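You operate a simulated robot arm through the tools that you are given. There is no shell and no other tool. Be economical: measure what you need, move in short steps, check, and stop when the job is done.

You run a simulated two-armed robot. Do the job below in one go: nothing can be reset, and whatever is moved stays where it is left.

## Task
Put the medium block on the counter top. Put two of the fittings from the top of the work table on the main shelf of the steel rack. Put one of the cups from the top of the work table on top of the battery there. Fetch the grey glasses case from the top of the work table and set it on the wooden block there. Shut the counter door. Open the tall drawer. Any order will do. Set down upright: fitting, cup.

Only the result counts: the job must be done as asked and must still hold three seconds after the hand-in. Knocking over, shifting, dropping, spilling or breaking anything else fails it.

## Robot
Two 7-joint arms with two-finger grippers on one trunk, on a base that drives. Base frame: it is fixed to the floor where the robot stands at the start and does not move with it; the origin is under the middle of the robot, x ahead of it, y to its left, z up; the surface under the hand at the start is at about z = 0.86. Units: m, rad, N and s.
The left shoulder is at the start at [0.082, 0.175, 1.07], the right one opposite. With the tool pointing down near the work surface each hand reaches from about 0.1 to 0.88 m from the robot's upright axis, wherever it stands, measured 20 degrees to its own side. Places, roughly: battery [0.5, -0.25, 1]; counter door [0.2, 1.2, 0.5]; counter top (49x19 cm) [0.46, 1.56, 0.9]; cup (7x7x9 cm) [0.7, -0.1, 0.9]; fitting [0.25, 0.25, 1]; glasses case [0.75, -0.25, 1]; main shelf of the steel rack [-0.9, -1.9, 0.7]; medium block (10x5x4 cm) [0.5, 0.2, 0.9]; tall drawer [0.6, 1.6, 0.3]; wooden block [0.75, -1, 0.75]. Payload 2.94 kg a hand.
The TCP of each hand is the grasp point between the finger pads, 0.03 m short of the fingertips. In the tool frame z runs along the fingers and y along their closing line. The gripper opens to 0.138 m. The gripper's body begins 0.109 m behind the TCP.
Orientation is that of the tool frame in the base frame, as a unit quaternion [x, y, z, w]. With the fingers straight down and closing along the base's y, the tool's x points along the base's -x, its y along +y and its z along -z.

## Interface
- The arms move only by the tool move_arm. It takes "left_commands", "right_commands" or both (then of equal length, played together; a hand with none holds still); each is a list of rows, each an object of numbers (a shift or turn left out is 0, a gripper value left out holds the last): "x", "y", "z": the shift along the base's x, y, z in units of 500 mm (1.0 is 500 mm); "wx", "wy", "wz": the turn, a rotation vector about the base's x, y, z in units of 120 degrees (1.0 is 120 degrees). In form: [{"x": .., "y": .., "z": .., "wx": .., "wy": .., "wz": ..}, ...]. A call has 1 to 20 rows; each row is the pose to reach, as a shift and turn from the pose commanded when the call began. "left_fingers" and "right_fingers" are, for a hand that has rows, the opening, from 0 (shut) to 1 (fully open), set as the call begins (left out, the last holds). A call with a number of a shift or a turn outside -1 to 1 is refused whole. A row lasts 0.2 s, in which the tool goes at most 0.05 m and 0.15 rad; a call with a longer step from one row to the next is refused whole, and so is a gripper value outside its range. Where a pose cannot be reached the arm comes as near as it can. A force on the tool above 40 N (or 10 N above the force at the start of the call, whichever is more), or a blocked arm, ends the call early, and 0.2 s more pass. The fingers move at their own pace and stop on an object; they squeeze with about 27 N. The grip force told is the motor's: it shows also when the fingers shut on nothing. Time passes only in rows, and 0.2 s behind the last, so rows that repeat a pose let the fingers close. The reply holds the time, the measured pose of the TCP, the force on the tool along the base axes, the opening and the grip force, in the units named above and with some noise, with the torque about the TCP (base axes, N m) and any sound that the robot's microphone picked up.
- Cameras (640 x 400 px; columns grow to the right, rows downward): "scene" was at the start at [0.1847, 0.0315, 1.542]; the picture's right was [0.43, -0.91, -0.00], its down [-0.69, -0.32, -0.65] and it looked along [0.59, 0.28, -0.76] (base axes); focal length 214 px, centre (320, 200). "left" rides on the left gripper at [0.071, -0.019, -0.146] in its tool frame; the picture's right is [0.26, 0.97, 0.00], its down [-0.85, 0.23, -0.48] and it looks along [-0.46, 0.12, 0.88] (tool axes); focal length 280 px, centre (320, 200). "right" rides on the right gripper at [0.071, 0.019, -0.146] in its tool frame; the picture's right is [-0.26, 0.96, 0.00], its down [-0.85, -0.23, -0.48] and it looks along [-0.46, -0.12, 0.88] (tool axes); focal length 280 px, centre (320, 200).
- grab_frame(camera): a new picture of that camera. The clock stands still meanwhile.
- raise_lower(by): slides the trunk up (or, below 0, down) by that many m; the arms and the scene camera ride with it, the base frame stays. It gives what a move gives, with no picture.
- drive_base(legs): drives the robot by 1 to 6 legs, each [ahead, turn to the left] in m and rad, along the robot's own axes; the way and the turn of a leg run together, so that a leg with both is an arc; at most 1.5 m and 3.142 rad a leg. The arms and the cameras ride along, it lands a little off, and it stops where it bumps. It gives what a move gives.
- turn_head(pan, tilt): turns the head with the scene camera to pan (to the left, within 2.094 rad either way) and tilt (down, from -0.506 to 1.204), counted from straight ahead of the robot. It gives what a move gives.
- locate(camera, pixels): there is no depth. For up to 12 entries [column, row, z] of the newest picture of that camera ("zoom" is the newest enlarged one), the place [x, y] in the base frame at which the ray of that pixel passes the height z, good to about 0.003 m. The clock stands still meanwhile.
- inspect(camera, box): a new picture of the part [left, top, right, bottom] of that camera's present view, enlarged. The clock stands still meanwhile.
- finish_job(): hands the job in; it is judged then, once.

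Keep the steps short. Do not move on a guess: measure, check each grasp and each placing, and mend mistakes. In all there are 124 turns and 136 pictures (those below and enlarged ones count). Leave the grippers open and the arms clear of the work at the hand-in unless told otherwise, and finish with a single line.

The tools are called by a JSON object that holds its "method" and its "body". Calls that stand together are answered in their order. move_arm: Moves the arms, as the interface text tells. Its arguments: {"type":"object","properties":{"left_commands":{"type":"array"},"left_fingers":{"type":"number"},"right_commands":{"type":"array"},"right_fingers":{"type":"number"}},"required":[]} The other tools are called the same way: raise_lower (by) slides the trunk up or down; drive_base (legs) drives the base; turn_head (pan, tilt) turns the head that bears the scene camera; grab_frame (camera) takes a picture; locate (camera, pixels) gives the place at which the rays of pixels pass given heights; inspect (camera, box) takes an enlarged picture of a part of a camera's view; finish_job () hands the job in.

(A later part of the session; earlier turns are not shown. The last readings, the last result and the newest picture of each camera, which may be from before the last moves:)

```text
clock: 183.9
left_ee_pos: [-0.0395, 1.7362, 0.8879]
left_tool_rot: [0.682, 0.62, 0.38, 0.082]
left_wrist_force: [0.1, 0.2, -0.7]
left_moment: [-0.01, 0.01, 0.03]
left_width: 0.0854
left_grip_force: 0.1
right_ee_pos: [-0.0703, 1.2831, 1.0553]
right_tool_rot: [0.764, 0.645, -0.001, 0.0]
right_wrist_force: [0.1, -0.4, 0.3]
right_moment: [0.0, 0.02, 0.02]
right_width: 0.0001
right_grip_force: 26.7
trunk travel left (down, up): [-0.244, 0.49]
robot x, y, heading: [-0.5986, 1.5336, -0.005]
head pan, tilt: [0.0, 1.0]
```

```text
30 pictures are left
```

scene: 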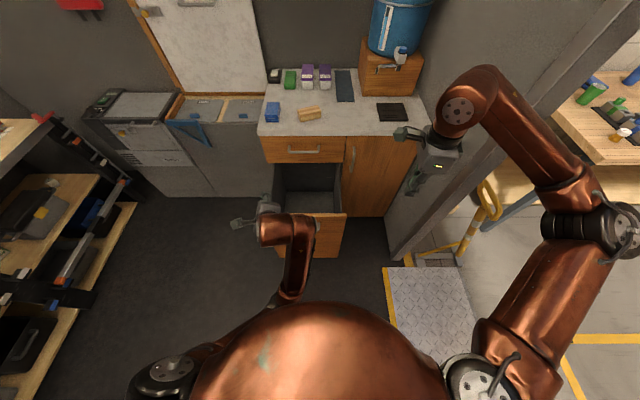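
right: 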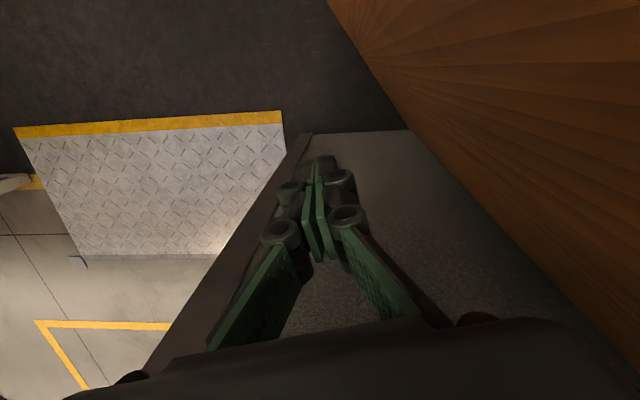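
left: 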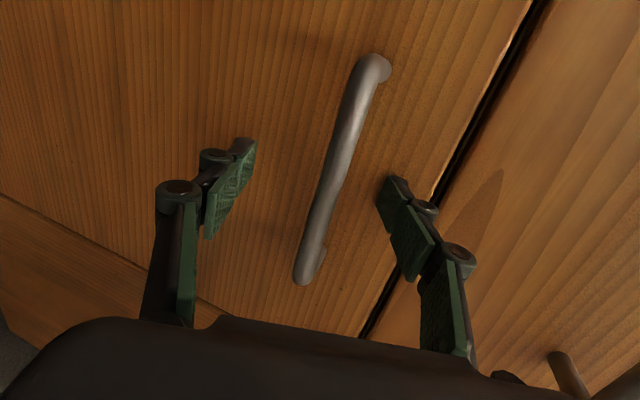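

Right is fine. The left wrist is at a joint limit from being pulled close; extend it forward above the drawer without rotation first, then lift.

{"method": "move_arm", "body": {"left_commands": [{"x": 0.03, "z": 0.02}, {"x": 0.07, "z": 0.04}, {"x": 0.12, "z": 0.06}, {"x": 0.17, "z": 0.08}, {"x": 0.22, "z": 0.1}, {"x": 0.27, "z": 0.12}, {"x": 0.32, "z": 0.14}, {"x": 0.37, "z": 0.17, "wx": -0.01, "wy": 0.03}, {"x": 0.4, "z": 0.21, "wx": -0.03, "wy": 0.07}, {"x": 0.42, "z": 0.26, "wx": -0.05, "wy": 0.12}, {"x": 0.42, "z": 0.32, "wx": -0.07, "wy": 0.17}, {"x": 0.42, "z": 0.38, "wx": -0.09, "wy": 0.22}, {"x": 0.42, "z": 0.44, "wx": -0.11, "wy": 0.27}]}}

{"method": "grab_frame", "body": {"camera": "scene"}}

```text
clock: 186.7
left_ee_pos: [0.1684, 1.7347, 1.1096]
left_tool_rot: [0.747, 0.657, 0.102, -0.016]
left_wrist_force: [0.3, -0.3, -0.1]
left_moment: [0.0, -0.03, 0.01]
left_width: 0.0856
left_grip_force: 0.0
right_ee_pos: [-0.0718, 1.282, 1.0556]
right_tool_rot: [0.765, 0.644, 0.001, 0.0]
right_wrist_force: [0.2, -0.4, -0.1]
right_moment: [0.01, -0.06, 0.01]
right_width: 0.0
right_grip_force: 26.8
trunk travel left (down, up): [-0.244, 0.49]
robot x, y, heading: [-0.6056, 1.5387, -0.006]
head pan, tilt: [0.0, 1.0]
```

```text
29 pictures are left
```

scene: 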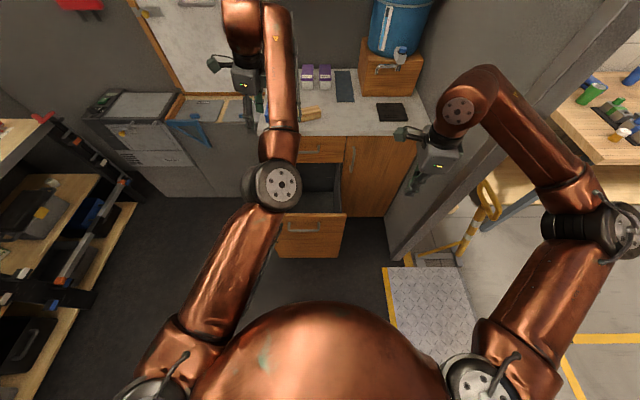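

Both arms are sane now. Retract the left to a radius ≤0.55, move forward 0.09 to centre on the doorway (x≈-0.51), and turn right to face it.

{"method": "move_arm", "body": {"left_commands": [{"x": -0.04, "z": 0.01, "wx": -0.01, "wy": 0.01}, {"x": -0.09, "z": 0.02, "wx": -0.02, "wy": 0.02}, {"x": -0.15, "z": 0.04, "wx": -0.04, "wy": 0.03}, {"x": -0.21, "z": 0.06, "wx": -0.06, "wy": 0.05}, {"x": -0.27, "z": 0.08, "wx": -0.076, "wy": 0.063}, {"x": -0.33, "z": 0.1, "wx": -0.076, "wy": 0.063}, {"x": -0.39, "z": 0.1, "wx": -0.076, "wy": 0.063}, {"x": -0.45, "z": 0.1, "wx": -0.076, "wy": 0.063}, {"x": -0.5, "z": 0.1, "wx": -0.076, "wy": 0.063}]}}

{"method": "drive_base", "body": {"legs": [[0.09, 0], [0, -1.57]]}}

{"method": "turn_head", "body": {"pan": 0, "tilt": 0.9}}

{"method": "grab_frame", "body": {"camera": "scene"}}

```text
clock: 188.7
left_ee_pos: [-0.0798, 1.735, 1.1596]
left_tool_rot: [0.751, 0.661, 0.0, 0.0]
left_wrist_force: [-0.3, -0.9, -0.2]
left_moment: [-0.01, -0.02, -0.01]
left_width: 0.0857
left_grip_force: 0.1
right_ee_pos: [-0.0719, 1.2824, 1.0556]
right_tool_rot: [0.764, 0.645, 0.001, 0.0]
right_wrist_force: [-0.3, -0.1, 0.2]
right_moment: [0.01, -0.03, 0.03]
right_width: 0.0
right_grip_force: 26.8
trunk travel left (down, up): [-0.244, 0.49]
robot x, y, heading: [-0.6001, 1.538, -0.008]
head pan, tilt: [0.0, 1.0]
```

```text
clock: 190.5
left_ee_pos: [-0.0529, 1.6987, 1.1812]
left_tool_rot: [0.774, 0.632, 0.025, 0.024]
left_wrist_force: [1.8, -0.6, -0.6]
left_moment: [0.08, 0.25, 0.02]
left_width: 0.0857
left_grip_force: 0.1
right_ee_pos: [-0.0689, 1.2448, 1.0769]
right_tool_rot: [0.786, 0.617, 0.023, 0.025]
right_wrist_force: [1.7, -0.6, -0.8]
right_moment: [0.06, 0.25, 0.02]
right_width: 0.0001
right_grip_force: 26.6
trunk travel left (down, up): [-0.244, 0.49]
robot x, y, heading: [-0.5151, 1.5381, -0.076]
head pan, tilt: [0.0, 1.0]
stopped in leg 2: the robot was blocked; the commanded pose is now the measured one
```

```text
clock: 191.1
left_ee_pos: [-0.0449, 1.7006, 1.1762]
left_tool_rot: [0.774, 0.633, 0.022, 0.023]
left_wrist_force: [0.4, -0.1, -0.4]
left_moment: [-0.02, 0.09, 0.0]
left_width: 0.0853
left_grip_force: 0.0
right_ee_pos: [-0.0625, 1.2473, 1.0742]
right_tool_rot: [0.787, 0.617, 0.019, 0.022]
right_wrist_force: [0.4, -0.2, -0.2]
right_moment: [-0.04, 0.11, -0.03]
right_width: 0.0
right_grip_force: 27.0
trunk travel left (down, up): [-0.244, 0.49]
robot x, y, heading: [-0.5152, 1.5372, -0.069]
head pan, tilt: [0.0, 0.901]
```

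```text
28 pictures are left
```

scene: 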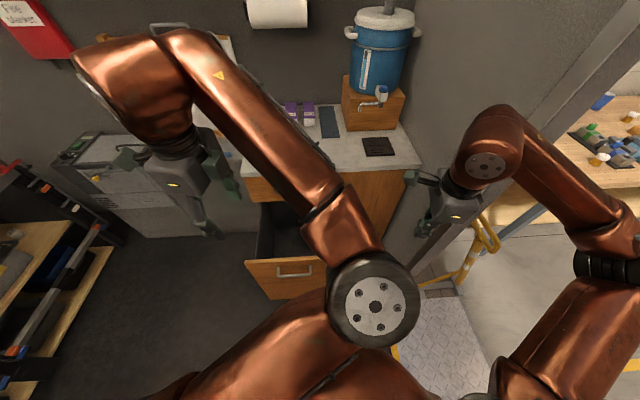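

Turning right is blocked (a base corner rides on the plate). Instead turn left to face +y and exit in reverse, keeping x≈-0.51, with the arms stretched forward to narrow the elbows.

{"method": "drive_base", "body": {"legs": [[0, 1.64]]}}

{"method": "turn_head", "body": {"pan": 0, "tilt": 0.9}}

{"method": "grab_frame", "body": {"camera": "scene"}}

```text
clock: 192.1
left_ee_pos: [-0.0577, 1.7221, 1.1814]
left_tool_rot: [0.759, 0.65, 0.025, 0.023]
left_wrist_force: [0.3, 0.3, 0.4]
left_moment: [-0.07, -0.05, 0.02]
left_width: 0.0857
left_grip_force: 0.0
right_ee_pos: [-0.0539, 1.2675, 1.0765]
right_tool_rot: [0.773, 0.634, 0.021, 0.024]
right_wrist_force: [-0.4, -0.8, -0.4]
right_moment: [0.0, -0.05, -0.04]
right_width: 0.0
right_grip_force: 27.2
trunk travel left (down, up): [-0.244, 0.49]
robot x, y, heading: [-0.5097, 1.5366, -0.034]
head pan, tilt: [0.0, 0.901]
stopped in leg 1: the robot was blocked; the commanded pose is now the measured one
```

```text
clock: 192.7
left_ee_pos: [-0.0567, 1.7196, 1.1802]
left_tool_rot: [0.759, 0.651, 0.026, 0.023]
left_wrist_force: [0.0, 0.0, -0.9]
left_moment: [0.0, -0.03, 0.0]
left_width: 0.0854
left_grip_force: 0.0
right_ee_pos: [-0.054, 1.2663, 1.0758]
right_tool_rot: [0.773, 0.633, 0.022, 0.024]
right_wrist_force: [0.0, 0.1, 0.0]
right_moment: [0.0, 0.01, -0.01]
right_width: 0.0
right_grip_force: 26.8
trunk travel left (down, up): [-0.244, 0.49]
robot x, y, heading: [-0.5093, 1.5364, -0.035]
head pan, tilt: [0.0, 0.901]
```

```text
27 pictures are left
```

scene: 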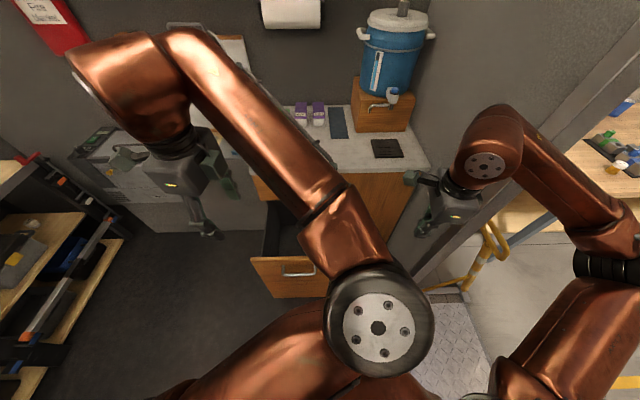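

Still nose-up: the base front likely touches the open drawer. Back up 0.1, then turn left.

{"method": "drive_base", "body": {"legs": [[-0.1, 0]]}}

{"method": "drive_base", "body": {"legs": [[0, 1.6]]}}

{"method": "turn_head", "body": {"pan": -0.5, "tilt": 1.0}}

{"method": "grab_frame", "body": {"camera": "scene"}}

```text
clock: 193.9
left_ee_pos: [-0.1279, 1.7217, 1.173]
left_tool_rot: [0.76, 0.65, 0.015, 0.015]
left_wrist_force: [-0.8, 0.3, -0.7]
left_moment: [-0.04, -0.16, 0.02]
left_width: 0.0858
left_grip_force: 0.1
right_ee_pos: [-0.1279, 1.2697, 1.0683]
right_tool_rot: [0.773, 0.634, 0.011, 0.015]
right_wrist_force: [-1.7, 0.4, 0.2]
right_moment: [-0.03, -0.19, 0.0]
right_width: 0.0002
right_grip_force: 26.8
trunk travel left (down, up): [-0.244, 0.49]
robot x, y, heading: [-0.6109, 1.5392, -0.027]
head pan, tilt: [0.0, 0.901]
```

```text
clock: 194.9
left_ee_pos: [-0.2277, 1.7447, 1.1963]
left_tool_rot: [0.743, 0.666, 0.044, 0.05]
left_wrist_force: [-0.2, 0.8, 0.5]
left_moment: [-0.04, 0.05, 0.04]
left_width: 0.0858
left_grip_force: 0.0
right_ee_pos: [-0.1997, 1.287, 1.0891]
right_tool_rot: [0.761, 0.646, 0.039, 0.042]
right_wrist_force: [1.5, 1.1, 0.3]
right_moment: [-0.02, 0.11, 0.01]
right_width: 0.0
right_grip_force: 27.1
trunk travel left (down, up): [-0.244, 0.49]
robot x, y, heading: [-0.6116, 1.5394, 0.01]
head pan, tilt: [0.0, 0.901]
stopped in leg 1: the robot was blocked; the commanded pose is now the measured one
```

```text
clock: 195.8
left_ee_pos: [-0.2476, 1.7413, 1.2021]
left_tool_rot: [0.744, 0.664, 0.053, 0.055]
left_wrist_force: [-1.0, -0.6, -0.2]
left_moment: [0.02, -0.07, -0.02]
left_width: 0.0857
left_grip_force: 0.1
right_ee_pos: [-0.2177, 1.2872, 1.0944]
right_tool_rot: [0.76, 0.646, 0.046, 0.048]
right_wrist_force: [-0.5, 0.5, -0.1]
right_moment: [-0.03, -0.08, 0.02]
right_width: 0.0
right_grip_force: 27.1
trunk travel left (down, up): [-0.244, 0.49]
robot x, y, heading: [-0.6102, 1.5379, 0.011]
head pan, tilt: [-0.499, 1.0]
```

```text
26 pictures are left
```

scene: 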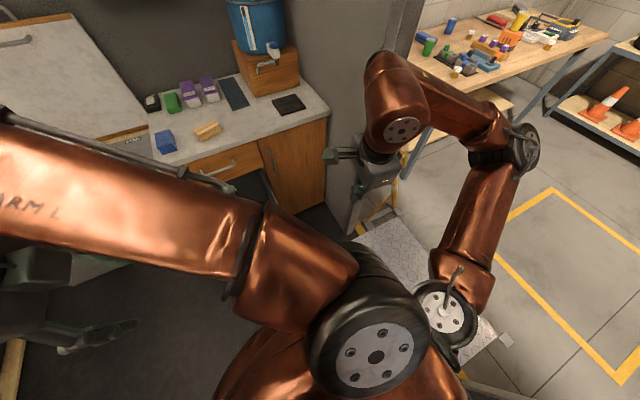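

The left elbow has folded inward against the chest/right shoulder — that is what blocks. Stretch the left hand forward again to undo it.

{"method": "move_arm", "body": {"left_commands": [{"x": 0.03}, {"x": 0.07}, {"x": 0.12, "y": 0.01}, {"x": 0.18, "y": 0.02}, {"x": 0.24, "y": 0.03, "z": -0.02}, {"x": 0.3, "y": 0.05, "z": -0.05}, {"x": 0.36, "y": 0.07, "z": -0.08}, {"x": 0.42, "y": 0.09, "z": -0.1}, {"x": 0.48, "y": 0.11, "z": -0.13}, {"x": 0.54, "y": 0.13, "z": -0.16}, {"x": 0.6, "y": 0.15, "z": -0.18}, {"x": 0.66, "y": 0.16, "z": -0.2}]}}

{"method": "grab_frame", "body": {"camera": "scene"}}

```text
clock: 198.4
left_ee_pos: [0.0853, 1.8221, 1.0992]
left_tool_rot: [0.744, 0.665, 0.051, 0.053]
left_wrist_force: [1.0, 0.6, -0.3]
left_moment: [-0.03, 0.02, 0.01]
left_width: 0.0854
left_grip_force: 0.1
left hand out of reach, approached as far as the arm can: row 1
right_ee_pos: [-0.2133, 1.2873, 1.0922]
right_tool_rot: [0.761, 0.646, 0.043, 0.047]
right_wrist_force: [0.5, 0.0, 0.0]
right_moment: [-0.02, 0.03, -0.01]
right_width: 0.0003
right_grip_force: 27.1
trunk travel left (down, up): [-0.244, 0.49]
robot x, y, heading: [-0.6148, 1.5373, 0.016]
head pan, tilt: [-0.499, 1.0]
```

```text
25 pictures are left
```

scene: 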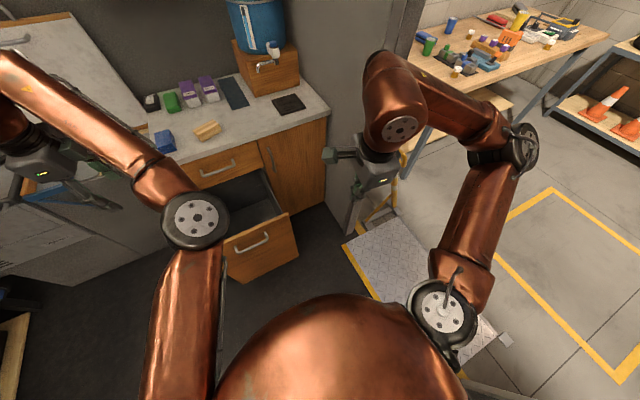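

Left arm is good again and the drawer is still open. Now turn left.

{"method": "drive_base", "body": {"legs": [[0, 1.55]]}}

{"method": "turn_head", "body": {"pan": 0, "tilt": 1.0}}

{"method": "grab_frame", "body": {"camera": "scene"}}

```text
clock: 202.6
left_ee_pos: [-0.8845, 2.2387, 1.1003]
left_tool_rot: [0.064, 0.995, 0.075, 0.003]
left_wrist_force: [0.2, 0.3, 0.5]
left_moment: [0.02, 0.01, 0.0]
left_width: 0.0857
left_grip_force: 0.0
right_ee_pos: [-0.3527, 1.9309, 1.0923]
right_tool_rot: [0.09, 0.994, 0.065, 0.003]
right_wrist_force: [0.2, 0.5, -0.3]
right_moment: [0.03, -0.02, 0.01]
right_width: 0.0
right_grip_force: 27.1
trunk travel left (down, up): [-0.244, 0.49]
robot x, y, heading: [-0.6116, 1.5383, 1.56]
head pan, tilt: [-0.499, 1.0]
```

```text
clock: 203.5
left_ee_pos: [-0.8828, 2.2401, 1.0999]
left_tool_rot: [0.065, 0.995, 0.075, 0.001]
left_wrist_force: [0.9, 0.0, -0.7]
left_moment: [-0.04, 0.03, -0.02]
left_width: 0.0857
left_grip_force: 0.0
right_ee_pos: [-0.3513, 1.9316, 1.0931]
right_tool_rot: [0.09, 0.994, 0.064, 0.003]
right_wrist_force: [-0.2, -0.1, -0.8]
right_moment: [-0.04, 0.03, -0.01]
right_width: 0.0
right_grip_force: 27.2
trunk travel left (down, up): [-0.244, 0.49]
robot x, y, heading: [-0.6133, 1.5373, 1.562]
head pan, tilt: [0.0, 1.0]
```

```text
24 pictures are left
```

scene: 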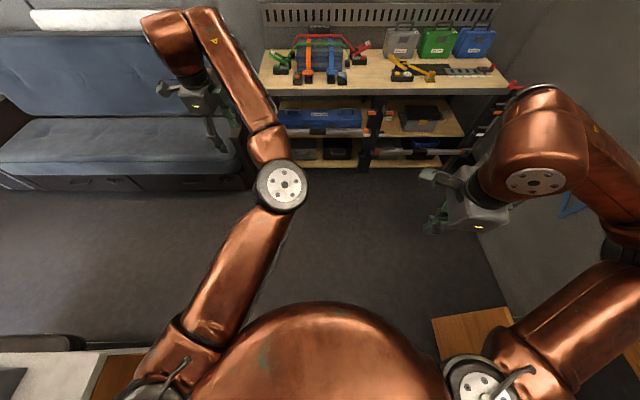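

Turned freely. Stretch the right arm forward too; then shift over to x≈-0.51 by a short angled forward move, straighten, and then reverse out.

{"method": "move_arm", "body": {"right_commands": [{"y": 0.04}, {"y": 0.09}, {"x": -0.01, "y": 0.15}, {"x": -0.03, "y": 0.22}, {"x": -0.05, "y": 0.29}, {"x": -0.07, "y": 0.36}, {"x": -0.09, "y": 0.43}, {"x": -0.11, "y": 0.5}, {"x": -0.12, "y": 0.57}], "left_commands": [{"x": 0.02}, {"x": 0.04}, {"x": 0.07}, {"x": 0.1}, {"x": 0.13}, {"x": 0.16}, {"x": 0.19}, {"x": 0.22}, {"x": 0.24}]}}

{"method": "drive_base", "body": {"legs": [[0, -0.25], [0.38, 0], [0, 0.26]]}}

{"method": "grab_frame", "body": {"camera": "scene"}}

```text
clock: 205.5
left_ee_pos: [-0.7627, 2.2404, 1.0994]
left_tool_rot: [0.064, 0.995, 0.074, 0.002]
left_wrist_force: [-0.2, 0.2, 1.4]
left_moment: [-0.04, 0.01, -0.04]
left_width: 0.0856
left_grip_force: 0.1
right_ee_pos: [-0.4144, 2.2178, 1.0917]
right_tool_rot: [0.089, 0.994, 0.064, 0.003]
right_wrist_force: [0.5, 0.5, -0.1]
right_moment: [-0.01, 0.01, -0.02]
right_width: 0.0001
right_grip_force: 26.8
trunk travel left (down, up): [-0.244, 0.49]
robot x, y, heading: [-0.6136, 1.5375, 1.564]
head pan, tilt: [0.0, 1.0]
```

```text
clock: 209.0
left_ee_pos: [-0.5327, 2.5791, 1.2733]
left_tool_rot: [0.205, 0.954, 0.198, -0.096]
left_wrist_force: [2.5, -2.2, 2.6]
left_moment: [0.06, 0.26, 0.12]
left_width: 0.0851
left_grip_force: 0.0
right_ee_pos: [-0.1201, 2.46, 1.1919]
right_tool_rot: [0.283, 0.953, 0.078, -0.078]
right_wrist_force: [-2.3, 2.8, -1.7]
right_moment: [-0.42, -0.24, 0.01]
right_width: 0.0
right_grip_force: 26.6
trunk travel left (down, up): [-0.244, 0.49]
robot x, y, heading: [-0.5146, 1.9101, 1.336]
head pan, tilt: [0.0, 1.0]
stopped in leg 3: the robot was blocked; the commanded pose is now the measured one
```

```text
23 pictures are left
```

scene: 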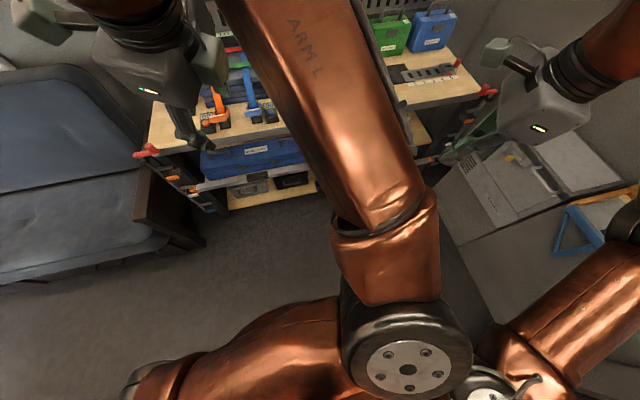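

The left elbow folded inward again on braking. Relax it by moving the left hand outward/lower, then continue.

{"method": "move_arm", "body": {"left_commands": [{"x": -0.01, "y": 0.02, "z": -0.02}, {"x": -0.03, "y": 0.05, "z": -0.05}, {"x": -0.05, "y": 0.08, "z": -0.09}, {"x": -0.08, "y": 0.11, "z": -0.13}, {"x": -0.11, "y": 0.14, "z": -0.18}, {"x": -0.14, "y": 0.17, "z": -0.23}, {"x": -0.17, "y": 0.19, "z": -0.28}, {"x": -0.2, "y": 0.2, "z": -0.33}]}}

{"method": "drive_base", "body": {"legs": [[0, 0.24]]}}

{"method": "grab_frame", "body": {"camera": "scene"}}

```text
clock: 209.4
left_ee_pos: [-0.5299, 2.4363, 1.2388]
left_tool_rot: [0.274, 0.949, 0.153, -0.025]
left_wrist_force: [15.6, 7.8, -15.3]
left_moment: [-0.58, 1.46, 0.4]
left_width: 0.0855
left_grip_force: 0.1
left hand out of reach, approached as far as the arm can: row 1
right_ee_pos: [-0.1369, 2.2517, 1.2599]
right_tool_rot: [0.306, 0.932, 0.168, -0.096]
right_wrist_force: [5.3, -0.1, -3.6]
right_moment: [0.12, 0.6, 0.17]
right_width: 0.0
right_grip_force: 27.0
trunk travel left (down, up): [-0.244, 0.49]
robot x, y, heading: [-0.5144, 1.9048, 1.308]
head pan, tilt: [0.0, 1.0]
stopped in row 1 (left hand): the arm was blocked; the commanded pose is now the measured one
```

```text
clock: 210.1
left_ee_pos: [-0.5577, 2.4585, 1.2041]
left_tool_rot: [0.225, 0.967, 0.12, -0.01]
left_wrist_force: [-2.2, -0.7, -0.9]
left_moment: [0.13, -0.38, -0.12]
left_width: 0.0857
left_grip_force: 0.0
right_ee_pos: [-0.1587, 2.2868, 1.2372]
right_tool_rot: [0.278, 0.946, 0.148, -0.073]
right_wrist_force: [-1.8, -2.7, -0.2]
right_moment: [0.28, -0.16, -0.11]
right_width: 0.0
right_grip_force: 27.7
trunk travel left (down, up): [-0.244, 0.49]
robot x, y, heading: [-0.5139, 1.9053, 1.33]
head pan, tilt: [0.0, 1.0]
stopped in leg 1: the robot was blocked; the commanded pose is now the measured one
```

```text
22 pictures are left
```

scene: 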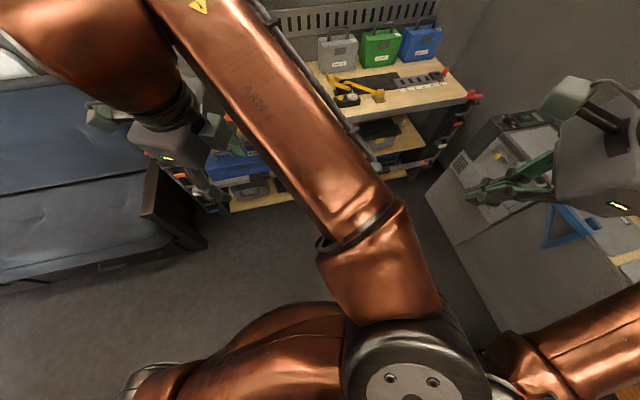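

Settle first with a tiny head move, then stretch the left hand slowly forward as worked before.

{"method": "turn_head", "body": {"pan": 0.05, "tilt": 1.0}}

{"method": "move_arm", "body": {"left_commands": [{"y": 0.02}, {"x": -0.01, "y": 0.05}, {"x": -0.02, "y": 0.09}, {"x": -0.04, "y": 0.14, "z": -0.02}, {"x": -0.06, "y": 0.19, "z": -0.04}, {"x": -0.08, "y": 0.24, "z": -0.07}, {"x": -0.1, "y": 0.29, "z": -0.1}, {"x": -0.13, "y": 0.34, "z": -0.14}, {"x": -0.16, "y": 0.38, "z": -0.18}]}}

{"method": "grab_frame", "body": {"camera": "scene"}}

```text
clock: 210.7
left_ee_pos: [-0.5762, 2.3821, 1.2227]
left_tool_rot: [0.221, 0.964, 0.148, -0.006]
left_wrist_force: [1.6, 1.6, 1.1]
left_moment: [-0.35, 0.25, 0.03]
left_width: 0.0856
left_grip_force: 0.0
right_ee_pos: [-0.1738, 2.2049, 1.2541]
right_tool_rot: [0.274, 0.941, 0.183, -0.073]
right_wrist_force: [1.8, 4.3, 1.4]
right_moment: [-0.44, 0.14, 0.07]
right_width: 0.0
right_grip_force: 26.5
trunk travel left (down, up): [-0.244, 0.49]
robot x, y, heading: [-0.5165, 1.9042, 1.332]
head pan, tilt: [0.051, 1.0]
```

```text
clock: 212.7
left_ee_pos: [-0.6342, 2.5817, 1.1592]
left_tool_rot: [0.242, 0.954, 0.177, -0.027]
left_wrist_force: [0.3, -1.3, 1.8]
left_moment: [-0.01, -0.01, 0.0]
left_width: 0.0856
left_grip_force: 0.2
left hand out of reach, approached as far as the arm can: row 1
right_ee_pos: [-0.1681, 2.2345, 1.2532]
right_tool_rot: [0.275, 0.943, 0.17, -0.075]
right_wrist_force: [0.1, -1.0, 1.6]
right_moment: [0.0, -0.04, 0.03]
right_width: 0.0002
right_grip_force: 27.1
trunk travel left (down, up): [-0.244, 0.49]
robot x, y, heading: [-0.5179, 1.9091, 1.326]
head pan, tilt: [0.051, 1.0]
```

```text
21 pictures are left
```

scene: 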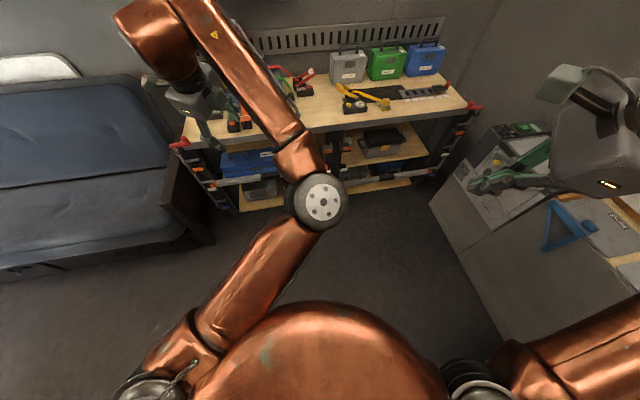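

Left arm is narrow now, the right wide, so passing at x≈-0.59 suits. Reverse along an arc to straighten, and on out through the doorway.

{"method": "drive_base", "body": {"legs": [[-0.6, 0.24], [-1.15, 0]]}}

{"method": "turn_head", "body": {"pan": 0, "tilt": 0.9}}

{"method": "grab_frame", "body": {"camera": "scene"}}

```text
clock: 214.1
left_ee_pos: [-0.6837, 2.4589, 1.1585]
left_tool_rot: [0.224, 0.956, 0.185, -0.025]
left_wrist_force: [-0.3, 1.4, -0.2]
left_moment: [-0.05, 0.02, -0.02]
left_width: 0.0852
left_grip_force: 0.0
right_ee_pos: [-0.2088, 2.13, 1.2489]
right_tool_rot: [0.254, 0.948, 0.176, -0.076]
right_wrist_force: [-0.2, -0.6, 2.0]
right_moment: [0.0, -0.01, 0.0]
right_width: 0.0
right_grip_force: 27.0
trunk travel left (down, up): [-0.244, 0.49]
robot x, y, heading: [-0.5374, 1.8018, 1.366]
head pan, tilt: [0.051, 1.0]
stopped in leg 1: the robot was blocked; the commanded pose is now the measured one
```

```text
clock: 214.8
left_ee_pos: [-0.6749, 2.4403, 1.1807]
left_tool_rot: [0.241, 0.949, 0.198, -0.044]
left_wrist_force: [0.0, 0.8, 0.5]
left_moment: [-0.09, 0.06, 0.02]
left_width: 0.0854
left_grip_force: 0.1
right_ee_pos: [-0.2057, 2.0956, 1.2489]
right_tool_rot: [0.257, 0.944, 0.194, -0.07]
right_wrist_force: [0.8, 0.4, -0.1]
right_moment: [-0.07, 0.01, 0.03]
right_width: 0.0
right_grip_force: 26.9
trunk travel left (down, up): [-0.244, 0.49]
robot x, y, heading: [-0.5404, 1.8021, 1.366]
head pan, tilt: [0.0, 0.901]
```

```text
20 pictures are left
```

scene: 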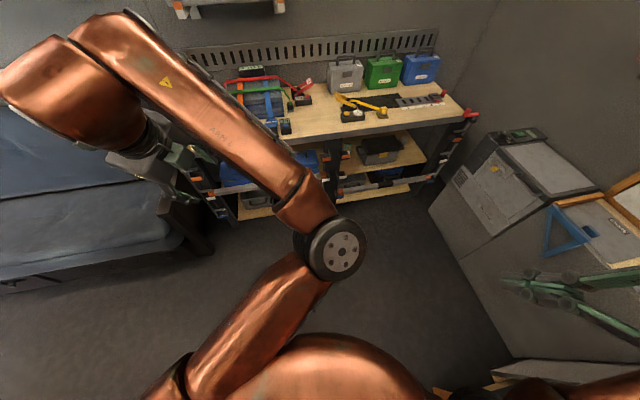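

The left elbow again sits in front of the chest. Swing the left hand far out to the left, so the elbow leaves the body; level down a bit.

{"method": "move_arm", "body": {"left_commands": [{"x": -0.01, "y": 0.02}, {"x": -0.03, "y": 0.05}, {"x": -0.06, "y": 0.08, "z": -0.01}, {"x": -0.1, "y": 0.1, "z": -0.03}, {"x": -0.15, "y": 0.11, "z": -0.05}, {"x": -0.21, "y": 0.11, "z": -0.08}, {"x": -0.27, "y": 0.1, "z": -0.11}, {"x": -0.33, "y": 0.08, "z": -0.14}, {"x": -0.39, "y": 0.05, "z": -0.17}, {"x": -0.45, "y": 0.02, "z": -0.2}, {"x": -0.51, "y": -0.02, "z": -0.22}]}}

{"method": "drive_base", "body": {"legs": [[0, 0.2]]}}

{"method": "grab_frame", "body": {"camera": "scene"}}

```text
clock: 215.1
left_ee_pos: [-0.7063, 2.3375, 1.2144]
left_tool_rot: [0.233, 0.937, 0.254, -0.05]
left_wrist_force: [0.0, 2.1, -1.4]
left_moment: [-0.2, -0.01, 0.03]
left_width: 0.0856
left_grip_force: 0.1
right_ee_pos: [-0.2342, 1.9864, 1.2604]
right_tool_rot: [0.247, 0.934, 0.244, -0.081]
right_wrist_force: [0.8, 3.2, -1.0]
right_moment: [-0.17, 0.02, 0.01]
right_width: 0.0002
right_grip_force: 27.4
trunk travel left (down, up): [-0.244, 0.49]
robot x, y, heading: [-0.5369, 1.804, 1.366]
head pan, tilt: [0.0, 0.901]
stopped in row 1 (left hand): the arm was blocked; the commanded pose is now the measured one
```

```text
clock: 216.0
left_ee_pos: [-0.7327, 2.3285, 1.2088]
left_tool_rot: [0.196, 0.947, 0.252, -0.043]
left_wrist_force: [0.1, 0.8, -1.1]
left_moment: [0.06, -0.1, -0.03]
left_width: 0.0852
left_grip_force: 0.2
right_ee_pos: [-0.242, 2.0064, 1.2568]
right_tool_rot: [0.223, 0.94, 0.241, -0.091]
right_wrist_force: [0.2, -0.2, -0.1]
right_moment: [0.07, -0.06, -0.01]
right_width: 0.0
right_grip_force: 27.2
trunk travel left (down, up): [-0.244, 0.49]
robot x, y, heading: [-0.5383, 1.8042, 1.415]
head pan, tilt: [0.0, 0.901]
stopped in leg 1: the robot was blocked; the commanded pose is now the measured one
```

```text
19 pictures are left
```

scene: 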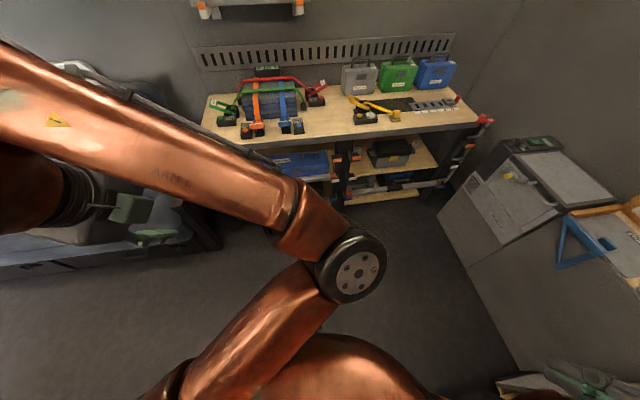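

I now understand: with outstretched arms the robot rocks after braking, and acting before it settles trips the "blocked" stop. Arms are now nearer in; let it settle fully before the next move.

{"method": "turn_head", "body": {"pan": 1.8, "tilt": 0.8}}

{"method": "turn_head", "body": {"pan": -1.9, "tilt": 0.8}}

{"method": "drive_base", "body": {"legs": [[0, 0.15]]}}

{"method": "grab_frame", "body": {"camera": "scene"}}

```text
clock: 217.8
left_ee_pos: [-0.7285, 2.3246, 1.213]
left_tool_rot: [0.211, 0.945, 0.248, -0.043]
left_wrist_force: [0.0, 1.4, 0.0]
left_moment: [-0.04, 0.0, -0.02]
left_width: 0.0856
left_grip_force: 0.0
right_ee_pos: [-0.2405, 2.0021, 1.261]
right_tool_rot: [0.227, 0.941, 0.238, -0.083]
right_wrist_force: [-1.0, 0.4, 0.3]
right_moment: [-0.06, -0.03, 0.01]
right_width: 0.0001
right_grip_force: 27.3
trunk travel left (down, up): [-0.244, 0.49]
robot x, y, heading: [-0.5377, 1.8021, 1.421]
head pan, tilt: [1.799, 0.799]
```

```text
clock: 220.9
left_ee_pos: [-0.7287, 2.3218, 1.2115]
left_tool_rot: [0.213, 0.944, 0.247, -0.042]
left_wrist_force: [0.4, 0.4, 0.0]
left_moment: [-0.02, 0.01, -0.01]
left_width: 0.0855
left_grip_force: 0.1
right_ee_pos: [-0.2379, 1.9997, 1.2602]
right_tool_rot: [0.228, 0.941, 0.237, -0.077]
right_wrist_force: [0.0, -0.1, 0.5]
right_moment: [0.02, 0.03, 0.01]
right_width: 0.0
right_grip_force: 27.0
trunk travel left (down, up): [-0.244, 0.49]
robot x, y, heading: [-0.5367, 1.8041, 1.418]
head pan, tilt: [-1.901, 0.799]
```

```text
clock: 221.7
left_ee_pos: [-0.7565, 2.3121, 1.2112]
left_tool_rot: [0.189, 0.95, 0.244, -0.048]
left_wrist_force: [0.1, -0.8, -0.5]
left_moment: [0.03, -0.07, -0.02]
left_width: 0.0852
left_grip_force: 0.1
right_ee_pos: [-0.2488, 2.0139, 1.2606]
right_tool_rot: [0.202, 0.946, 0.238, -0.085]
right_wrist_force: [0.2, 0.1, 1.2]
right_moment: [0.0, -0.04, -0.06]
right_width: 0.0
right_grip_force: 26.9
trunk travel left (down, up): [-0.244, 0.49]
robot x, y, heading: [-0.5417, 1.8055, 1.469]
head pan, tilt: [-1.901, 0.799]
stopped in leg 1: the robot was blocked; the commanded pose is now the measured one
```

```text
18 pictures are left
```

scene: 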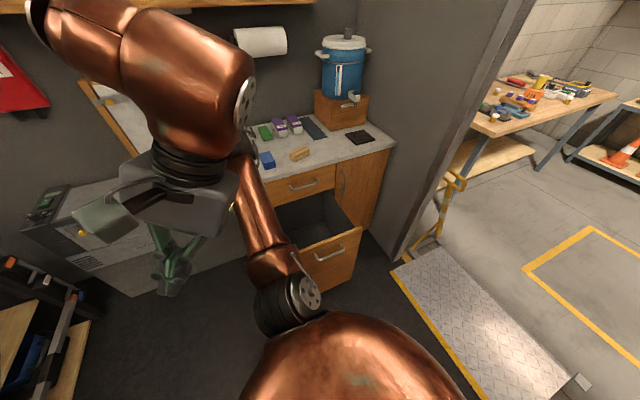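

Drawer open, block, and table cup all fine. The left elbow rubs on the chest; stretch the left hand out to rel (0.72 ahead, 0.32 left), levelling it, as in the pose that allowed the free turn.

{"method": "move_arm", "body": {"left_commands": [{"y": 0.02}, {"x": -0.005, "y": 0.05}, {"x": -0.01, "y": 0.09}, {"x": -0.02, "y": 0.14, "z": -0.01}, {"x": -0.03, "y": 0.19, "z": -0.03, "wx": -0.02}, {"x": -0.04, "y": 0.25, "z": -0.05, "wx": -0.05}, {"x": -0.05, "y": 0.31, "z": -0.08, "wx": -0.08}, {"x": -0.06, "y": 0.37, "z": -0.11, "wx": -0.11}, {"x": -0.07, "y": 0.43, "z": -0.14, "wx": -0.14}, {"x": -0.08, "y": 0.48, "z": -0.17, "wx": -0.17}, {"x": -0.08, "y": 0.5, "z": -0.2, "wx": -0.2}, {"x": -0.08, "y": 0.5, "z": -0.22, "wx": -0.23}]}}

{"method": "turn_head", "body": {"pan": 1.8, "tilt": 0.8}}

{"method": "drive_base", "body": {"legs": [[0, 0.11]]}}

{"method": "grab_frame", "body": {"camera": "scene"}}

```text
clock: 224.3
left_ee_pos: [-0.7953, 2.5616, 1.1023]
left_tool_rot: [0.195, 0.981, 0.01, -0.001]
left_wrist_force: [-0.5, -0.1, 0.2]
left_moment: [-0.01, -0.03, -0.01]
left_width: 0.0854
left_grip_force: 0.1
right_ee_pos: [-0.2488, 2.0152, 1.2595]
right_tool_rot: [0.203, 0.946, 0.237, -0.085]
right_wrist_force: [-0.1, -0.9, 0.2]
right_moment: [-0.03, -0.03, 0.0]
right_width: 0.0002
right_grip_force: 27.2
trunk travel left (down, up): [-0.244, 0.49]
robot x, y, heading: [-0.5333, 1.802, 1.466]
head pan, tilt: [-1.901, 0.799]
```

```text
clock: 227.4
left_ee_pos: [-0.7934, 2.5618, 1.1016]
left_tool_rot: [0.196, 0.981, 0.012, -0.002]
left_wrist_force: [-0.7, -0.6, 0.3]
left_moment: [0.02, 0.02, -0.04]
left_width: 0.0856
left_grip_force: 0.1
right_ee_pos: [-0.2484, 2.0157, 1.2608]
right_tool_rot: [0.202, 0.947, 0.236, -0.086]
right_wrist_force: [0.9, 0.8, -0.5]
right_moment: [0.02, 0.0, -0.01]
right_width: 0.0003
right_grip_force: 26.7
trunk travel left (down, up): [-0.244, 0.49]
robot x, y, heading: [-0.5409, 1.8029, 1.47]
head pan, tilt: [1.799, 0.799]
```

```text
clock: 228.2
left_ee_pos: [-0.8323, 2.5486, 1.1011]
left_tool_rot: [0.171, 0.985, 0.012, -0.001]
left_wrist_force: [-1.7, 0.1, -0.7]
left_moment: [-0.02, -0.07, -0.02]
left_width: 0.0855
left_grip_force: 0.0
right_ee_pos: [-0.2602, 2.0291, 1.2615]
right_tool_rot: [0.18, 0.95, 0.237, -0.091]
right_wrist_force: [-0.4, -0.4, -0.5]
right_moment: [0.01, -0.08, -0.04]
right_width: 0.0
right_grip_force: 27.1
trunk travel left (down, up): [-0.244, 0.49]
robot x, y, heading: [-0.538, 1.8023, 1.512]
head pan, tilt: [1.799, 0.799]
stopped in leg 1: the robot was blocked; the commanded pose is now the measured one
```

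```text
17 pictures are left
```

scene: 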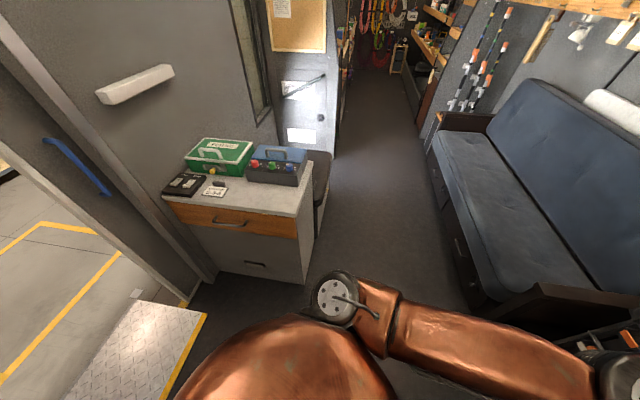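

Now the left is clear of the body; the right hand is still folded close. Extend and level the right one, then turn and reverse.

{"method": "move_arm", "body": {"right_commands": [{"y": 0.02, "z": 0}, {"y": 0.05}, {"y": 0.09, "z": -0.01, "wx": -0.02, "wy": -0.004}, {"y": 0.14, "z": -0.03, "wx": -0.05, "wy": -0.009}, {"y": 0.19, "z": -0.06, "wx": -0.08, "wy": -0.015}, {"y": 0.25, "z": -0.09, "wx": -0.11, "wy": -0.02}, {"y": 0.31, "z": -0.12, "wx": -0.14, "wy": -0.026}, {"y": 0.37, "z": -0.15, "wx": -0.17, "wy": -0.03}, {"y": 0.42, "z": -0.18, "wx": -0.2, "wy": -0.036}, {"y": 0.46, "z": -0.2, "wx": -0.23, "wy": -0.044}]}}

{"method": "drive_base", "body": {"legs": [[0, 0.06], [-0.5, 0]]}}

{"method": "turn_head", "body": {"pan": -1.9, "tilt": 0.8}}

{"method": "grab_frame", "body": {"camera": "scene"}}

```text
clock: 230.4
left_ee_pos: [-0.8305, 2.55, 1.1011]
left_tool_rot: [0.171, 0.985, 0.011, -0.001]
left_wrist_force: [-0.1, -0.1, -0.2]
left_moment: [-0.02, 0.0, -0.04]
left_width: 0.0855
left_grip_force: 0.0
right_ee_pos: [-0.259, 2.258, 1.16]
right_tool_rot: [0.185, 0.983, 0.011, -0.002]
right_wrist_force: [0.4, -1.0, -0.5]
right_moment: [-0.02, 0.02, -0.01]
right_width: 0.0003
right_grip_force: 26.6
trunk travel left (down, up): [-0.244, 0.49]
robot x, y, heading: [-0.5371, 1.8033, 1.508]
head pan, tilt: [1.799, 0.799]
```

```text
clock: 232.2
left_ee_pos: [-0.8664, 2.4025, 1.1244]
left_tool_rot: [0.159, 0.987, 0.024, -0.01]
left_wrist_force: [-0.9, 1.0, -1.8]
left_moment: [-0.08, -0.01, -0.01]
left_width: 0.0854
left_grip_force: 0.1
right_ee_pos: [-0.2852, 2.1361, 1.1717]
right_tool_rot: [0.157, 0.987, 0.03, -0.006]
right_wrist_force: [-0.3, 1.2, 0.3]
right_moment: [-0.11, -0.04, -0.03]
right_width: 0.0001
right_grip_force: 27.0
trunk travel left (down, up): [-0.244, 0.49]
robot x, y, heading: [-0.5399, 1.706, 1.569]
head pan, tilt: [1.799, 0.799]
stopped in leg 2: the robot was blocked; the commanded pose is now the measured one
```

```text
clock: 235.3
left_ee_pos: [-0.865, 2.3908, 1.1321]
left_tool_rot: [0.159, 0.987, 0.03, -0.012]
left_wrist_force: [-0.5, -0.8, 0.8]
left_moment: [-0.04, -0.01, -0.02]
left_width: 0.0856
left_grip_force: 0.0
right_ee_pos: [-0.285, 2.126, 1.1746]
right_tool_rot: [0.156, 0.987, 0.034, -0.007]
right_wrist_force: [-0.8, 0.2, 0.1]
right_moment: [-0.03, 0.01, -0.03]
right_width: 0.0
right_grip_force: 26.6
trunk travel left (down, up): [-0.244, 0.49]
robot x, y, heading: [-0.541, 1.7047, 1.572]
head pan, tilt: [-1.901, 0.799]
```

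```text
16 pictures are left
```

scene: 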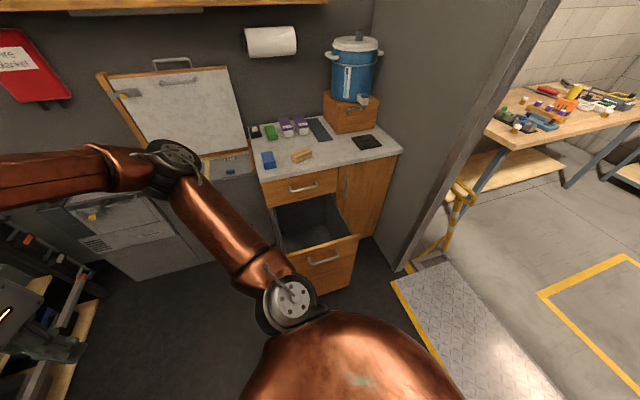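

Short reverse legs have always worked, long ones trip. Reverse in six short 0.1 m legs.

{"method": "drive_base", "body": {"legs": [[-0.1, 0], [-0.1, 0], [-0.1, 0], [-0.1, 0], [-0.1, 0], [-0.1, 0]]}}

{"method": "drive_base", "body": {"legs": [[-0.1, 0], [-0.1, 0], [-0.1, 0], [-0.1, 0], [-0.1, 0], [-0.1, 0]]}}

{"method": "grab_frame", "body": {"camera": "scene"}}

```text
clock: 236.5
left_ee_pos: [-0.8543, 2.2613, 1.1532]
left_tool_rot: [0.177, 0.983, 0.04, -0.02]
left_wrist_force: [0.9, 1.2, -2.1]
left_moment: [-0.15, 0.08, -0.02]
left_width: 0.0852
left_grip_force: 0.1
right_ee_pos: [-0.2813, 1.9884, 1.1848]
right_tool_rot: [0.158, 0.986, 0.058, -0.01]
right_wrist_force: [-0.5, 1.0, -0.6]
right_moment: [-0.12, 0.0, 0.04]
right_width: 0.0
right_grip_force: 26.9
trunk travel left (down, up): [-0.244, 0.49]
robot x, y, heading: [-0.5373, 1.6147, 1.567]
head pan, tilt: [-1.901, 0.799]
stopped in leg 1: the robot was blocked; the commanded pose is now the measured one
```

```text
clock: 237.5
left_ee_pos: [-0.8258, 2.0295, 1.2406]
left_tool_rot: [0.224, 0.966, 0.108, -0.069]
left_wrist_force: [-0.7, -0.4, -3.2]
left_moment: [0.17, -0.05, -0.03]
left_width: 0.0855
left_grip_force: 0.0
right_ee_pos: [-0.2686, 1.7298, 1.1931]
right_tool_rot: [0.166, 0.974, 0.156, -0.009]
right_wrist_force: [-0.4, -1.1, -2.5]
right_moment: [0.25, -0.05, 0.03]
right_width: 0.0001
right_grip_force: 27.3
trunk travel left (down, up): [-0.244, 0.49]
robot x, y, heading: [-0.5379, 1.5483, 1.569]
head pan, tilt: [-1.901, 0.799]
stopped in leg 1: the robot was blocked; the commanded pose is now the measured one
```

```text
15 pictures are left
```

scene: 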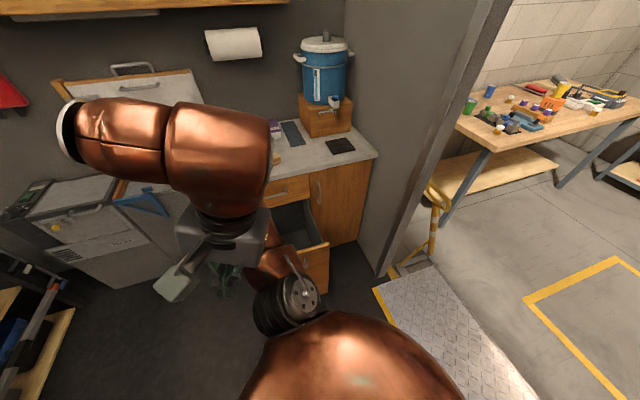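

Reversing keeps being stopped abruptly. Instead I will turn round and leave forwards. First settle, re-extend and level both arms moderately, then turn right in segments.

{"method": "turn_head", "body": {"pan": 0, "tilt": 1.1}}

{"method": "move_arm", "body": {"right_commands": [{"y": 0.02}, {"y": 0.05}, {"y": 0.09, "z": -0.01, "wx": -0.02}, {"y": 0.14, "z": -0.02, "wx": -0.04}, {"y": 0.19, "z": -0.04, "wx": -0.06}, {"y": 0.25, "z": -0.06, "wx": -0.08, "wy": 0.005}, {"y": 0.31, "z": -0.08, "wx": -0.11, "wy": 0.01}, {"y": 0.37, "z": -0.1, "wx": -0.13, "wy": 0.013}, {"y": 0.42, "z": -0.1, "wx": -0.15, "wy": 0.016}], "left_commands": [{"y": 0.02}, {"y": 0.05}, {"x": -0.01, "y": 0.09, "z": -0.02, "wx": -0.02}, {"x": -0.02, "y": 0.13, "z": -0.05, "wx": -0.04, "wy": -0.01}, {"x": -0.03, "y": 0.17, "z": -0.08, "wx": -0.06, "wy": -0.02}, {"x": -0.04, "y": 0.21, "z": -0.12, "wx": -0.08, "wy": -0.03}, {"x": -0.05, "y": 0.25, "z": -0.16, "wx": -0.1, "wy": -0.035}, {"x": -0.06, "y": 0.29, "z": -0.2, "wx": -0.117, "wy": -0.041}, {"x": -0.07, "y": 0.32, "z": -0.24, "wx": -0.117, "wy": -0.041}]}}

{"method": "drive_base", "body": {"legs": [[0, -0.5], [0, -0.5], [0, -0.5], [0, -0.55], [0, -0.55], [0, -0.54]]}}

{"method": "grab_frame", "body": {"camera": "scene"}}

```text
clock: 239.3
left_ee_pos: [-0.8287, 2.1064, 1.2167]
left_tool_rot: [0.224, 0.97, 0.075, -0.062]
left_wrist_force: [-0.1, -1.1, -1.0]
left_moment: [0.14, 0.02, 0.01]
left_width: 0.0859
left_grip_force: 0.0
right_ee_pos: [-0.2692, 1.8044, 1.1872]
right_tool_rot: [0.167, 0.978, 0.121, -0.007]
right_wrist_force: [0.6, -2.2, -0.8]
right_moment: [0.2, 0.03, -0.02]
right_width: 0.0
right_grip_force: 27.1
trunk travel left (down, up): [-0.244, 0.49]
robot x, y, heading: [-0.5382, 1.5549, 1.571]
head pan, tilt: [0.0, 1.1]
```

```text
clock: 239.7
left_ee_pos: [-0.8218, 2.0114, 1.2452]
left_tool_rot: [0.191, 0.973, 0.118, -0.062]
left_wrist_force: [0.0, 4.2, -0.9]
left_moment: [-0.39, 0.01, 0.04]
left_width: 0.0857
left_grip_force: 0.2
right_ee_pos: [-0.267, 1.7161, 1.1919]
right_tool_rot: [0.168, 0.971, 0.169, -0.018]
right_wrist_force: [-19.2, 21.5, 51.3]
right_moment: [-0.02, 0.15, 0.07]
right_width: 0.0
right_grip_force: 26.7
trunk travel left (down, up): [-0.244, 0.49]
robot x, y, heading: [-0.5363, 1.5621, 1.563]
head pan, tilt: [0.0, 1.1]
stopped in row 1 (left hand): the arm was blocked; the commanded pose is now the measured one
```

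```text
clock: 240.6
left_ee_pos: [-0.7976, 2.0202, 1.2544]
left_tool_rot: [0.251, 0.958, 0.12, -0.067]
left_wrist_force: [1.0, -2.5, 1.6]
left_moment: [0.19, 0.02, 0.01]
left_width: 0.0858
left_grip_force: 0.2
right_ee_pos: [-0.2569, 1.694, 1.1927]
right_tool_rot: [0.191, 0.967, 0.169, -0.006]
right_wrist_force: [0.9, -1.5, 0.4]
right_moment: [0.21, 0.07, 0.0]
right_width: 0.0
right_grip_force: 27.0
trunk travel left (down, up): [-0.244, 0.49]
robot x, y, heading: [-0.54, 1.5553, 1.521]
head pan, tilt: [0.0, 1.1]
stopped in leg 1: the robot was blocked; the commanded pose is now the measured one
```

```text
14 pictures are left
```

scene: 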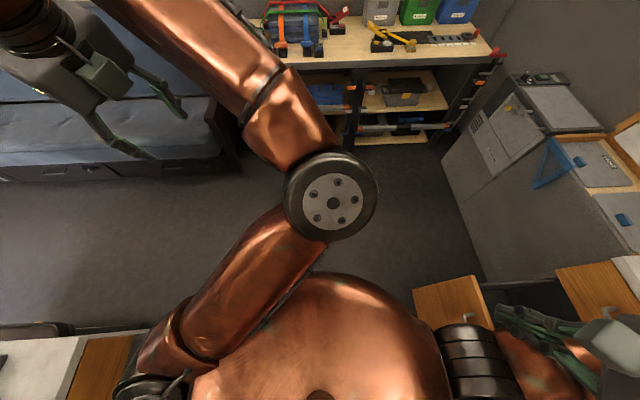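

Measure how close the open drawer is to the robot, pixels (415,290),(490,310).

{"method": "locate", "body": {"camera": "scene", "pixels": [[414, 290, 0.67], [470, 276, 0.67], [492, 320, 0.67], [130, 340, 0.87], [75, 340, 0.89]]}}

{"method": "turn_head", "body": {"pan": -1.8, "tilt": 1.2}}

{"method": "grab_frame", "body": {"camera": "scene"}}

```text
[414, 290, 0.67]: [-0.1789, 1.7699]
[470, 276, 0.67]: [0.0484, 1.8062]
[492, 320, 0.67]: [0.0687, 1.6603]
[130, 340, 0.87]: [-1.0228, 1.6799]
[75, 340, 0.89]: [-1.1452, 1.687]
```

```text
clock: 242.4
left_ee_pos: [-0.7989, 2.0385, 1.2435]
left_tool_rot: [0.253, 0.959, 0.112, -0.063]
left_wrist_force: [0.6, -0.3, -0.4]
left_moment: [0.02, 0.0, 0.03]
left_width: 0.0856
left_grip_force: 0.2
right_ee_pos: [-0.2592, 1.7103, 1.1909]
right_tool_rot: [0.192, 0.968, 0.161, -0.006]
right_wrist_force: [0.1, 0.4, -0.2]
right_moment: [0.0, -0.01, -0.03]
right_width: 0.0
right_grip_force: 27.1
trunk travel left (down, up): [-0.244, 0.49]
robot x, y, heading: [-0.5375, 1.5561, 1.514]
head pan, tilt: [-1.799, 1.201]
```

```text
13 pictures are left
```

scene: 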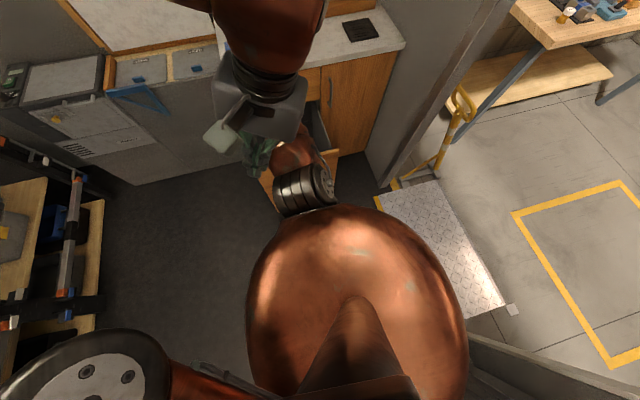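

The right gripper sits right over its own shoulder. Lift it and move it forward slowly, then extend the left slightly.

{"method": "move_arm", "body": {"right_commands": [{"z": 0.02}, {"z": 0.05, "y": 0.01}, {"z": 0.08, "y": 0.03}, {"x": -0.02, "z": 0.1, "y": 0.06}, {"x": -0.04, "z": 0.1, "y": 0.11}, {"x": -0.04, "z": 0.1, "y": 0.17}, {"x": -0.04, "z": 0.1, "y": 0.24, "wx": -0.02}, {"x": -0.04, "z": 0.08, "y": 0.31, "wx": -0.05}, {"x": -0.03, "z": 0.05, "y": 0.38, "wx": -0.08}, {"x": -0.02, "z": 0.02, "y": 0.45, "wx": -0.11}, {"x": -0.01, "z": -0.02, "y": 0.52, "wx": -0.14}, {"x": 0, "z": -0.06, "y": 0.58, "wx": -0.155}]}}

{"method": "move_arm", "body": {"left_commands": [{"y": 0.02}, {"y": 0.05}, {"x": -0.01, "y": 0.09, "z": -0.02, "wx": -0.02}, {"x": -0.02, "y": 0.14, "z": -0.05, "wx": -0.04, "wy": -0.01}, {"x": -0.03, "y": 0.19, "z": -0.08, "wx": -0.06, "wy": -0.02}, {"x": -0.04, "y": 0.24, "z": -0.12, "wx": -0.08, "wy": -0.03}, {"x": -0.05, "y": 0.29, "z": -0.16, "wx": -0.1, "wy": -0.035}, {"x": -0.06, "y": 0.34, "z": -0.2, "wx": -0.11, "wy": -0.04}, {"x": -0.07, "y": 0.38, "z": -0.24, "wx": -0.11, "wy": -0.04}]}}

{"method": "turn_head", "body": {"pan": 0, "tilt": 1.0}}

{"method": "grab_frame", "body": {"camera": "scene"}}

```text
clock: 245.0
left_ee_pos: [-0.7992, 2.0397, 1.2435]
left_tool_rot: [0.253, 0.959, 0.111, -0.064]
left_wrist_force: [0.1, 0.3, 0.0]
left_moment: [-0.04, 0.03, 0.02]
left_width: 0.0856
left_grip_force: 0.0
right_ee_pos: [-0.259, 2.0028, 1.1597]
right_tool_rot: [0.189, 0.982, 0.001, 0.026]
right_wrist_force: [-0.3, 1.0, 0.5]
right_moment: [-0.02, 0.06, -0.02]
right_width: 0.0
right_grip_force: 27.0
right hand out of reach, approached as far as the arm can: row 1, 2, 3, 4
trunk travel left (down, up): [-0.244, 0.49]
robot x, y, heading: [-0.5372, 1.557, 1.52]
head pan, tilt: [-1.799, 1.201]
```

```text
clock: 247.0
left_ee_pos: [-0.8357, 2.2303, 1.1227]
left_tool_rot: [0.254, 0.967, 0.01, 0.006]
left_wrist_force: [0.4, 0.5, -0.7]
left_moment: [-0.02, -0.01, -0.03]
left_width: 0.0854
left_grip_force: 0.1
right_ee_pos: [-0.2589, 2.0022, 1.1603]
right_tool_rot: [0.19, 0.981, 0.001, 0.026]
right_wrist_force: [0.4, 0.9, 0.1]
right_moment: [-0.03, 0.0, 0.01]
right_width: 0.0
right_grip_force: 27.1
trunk travel left (down, up): [-0.244, 0.49]
robot x, y, heading: [-0.5393, 1.5567, 1.519]
head pan, tilt: [-1.799, 1.201]
```

```text
clock: 248.8
left_ee_pos: [-0.835, 2.2287, 1.1248]
left_tool_rot: [0.254, 0.967, 0.01, 0.005]
left_wrist_force: [0.7, 0.2, -0.2]
left_moment: [0.0, -0.01, 0.01]
left_width: 0.0857
left_grip_force: 0.0
right_ee_pos: [-0.2594, 2.0008, 1.1597]
right_tool_rot: [0.19, 0.981, 0.001, 0.026]
right_wrist_force: [0.0, -0.1, -0.4]
right_moment: [0.0, -0.04, 0.0]
right_width: 0.0
right_grip_force: 26.7
trunk travel left (down, up): [-0.244, 0.49]
robot x, y, heading: [-0.538, 1.559, 1.517]
head pan, tilt: [0.0, 1.0]
```

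```text
12 pictures are left
```

scene: 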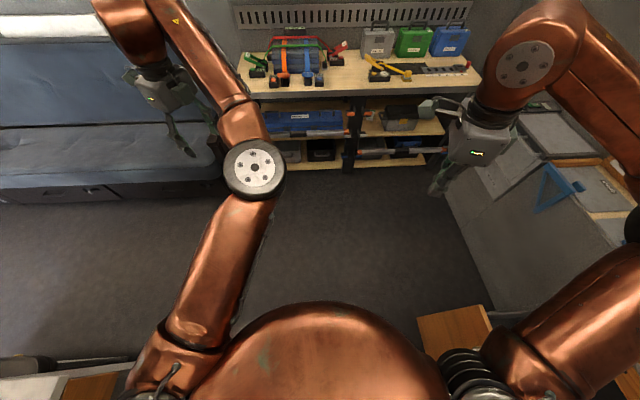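

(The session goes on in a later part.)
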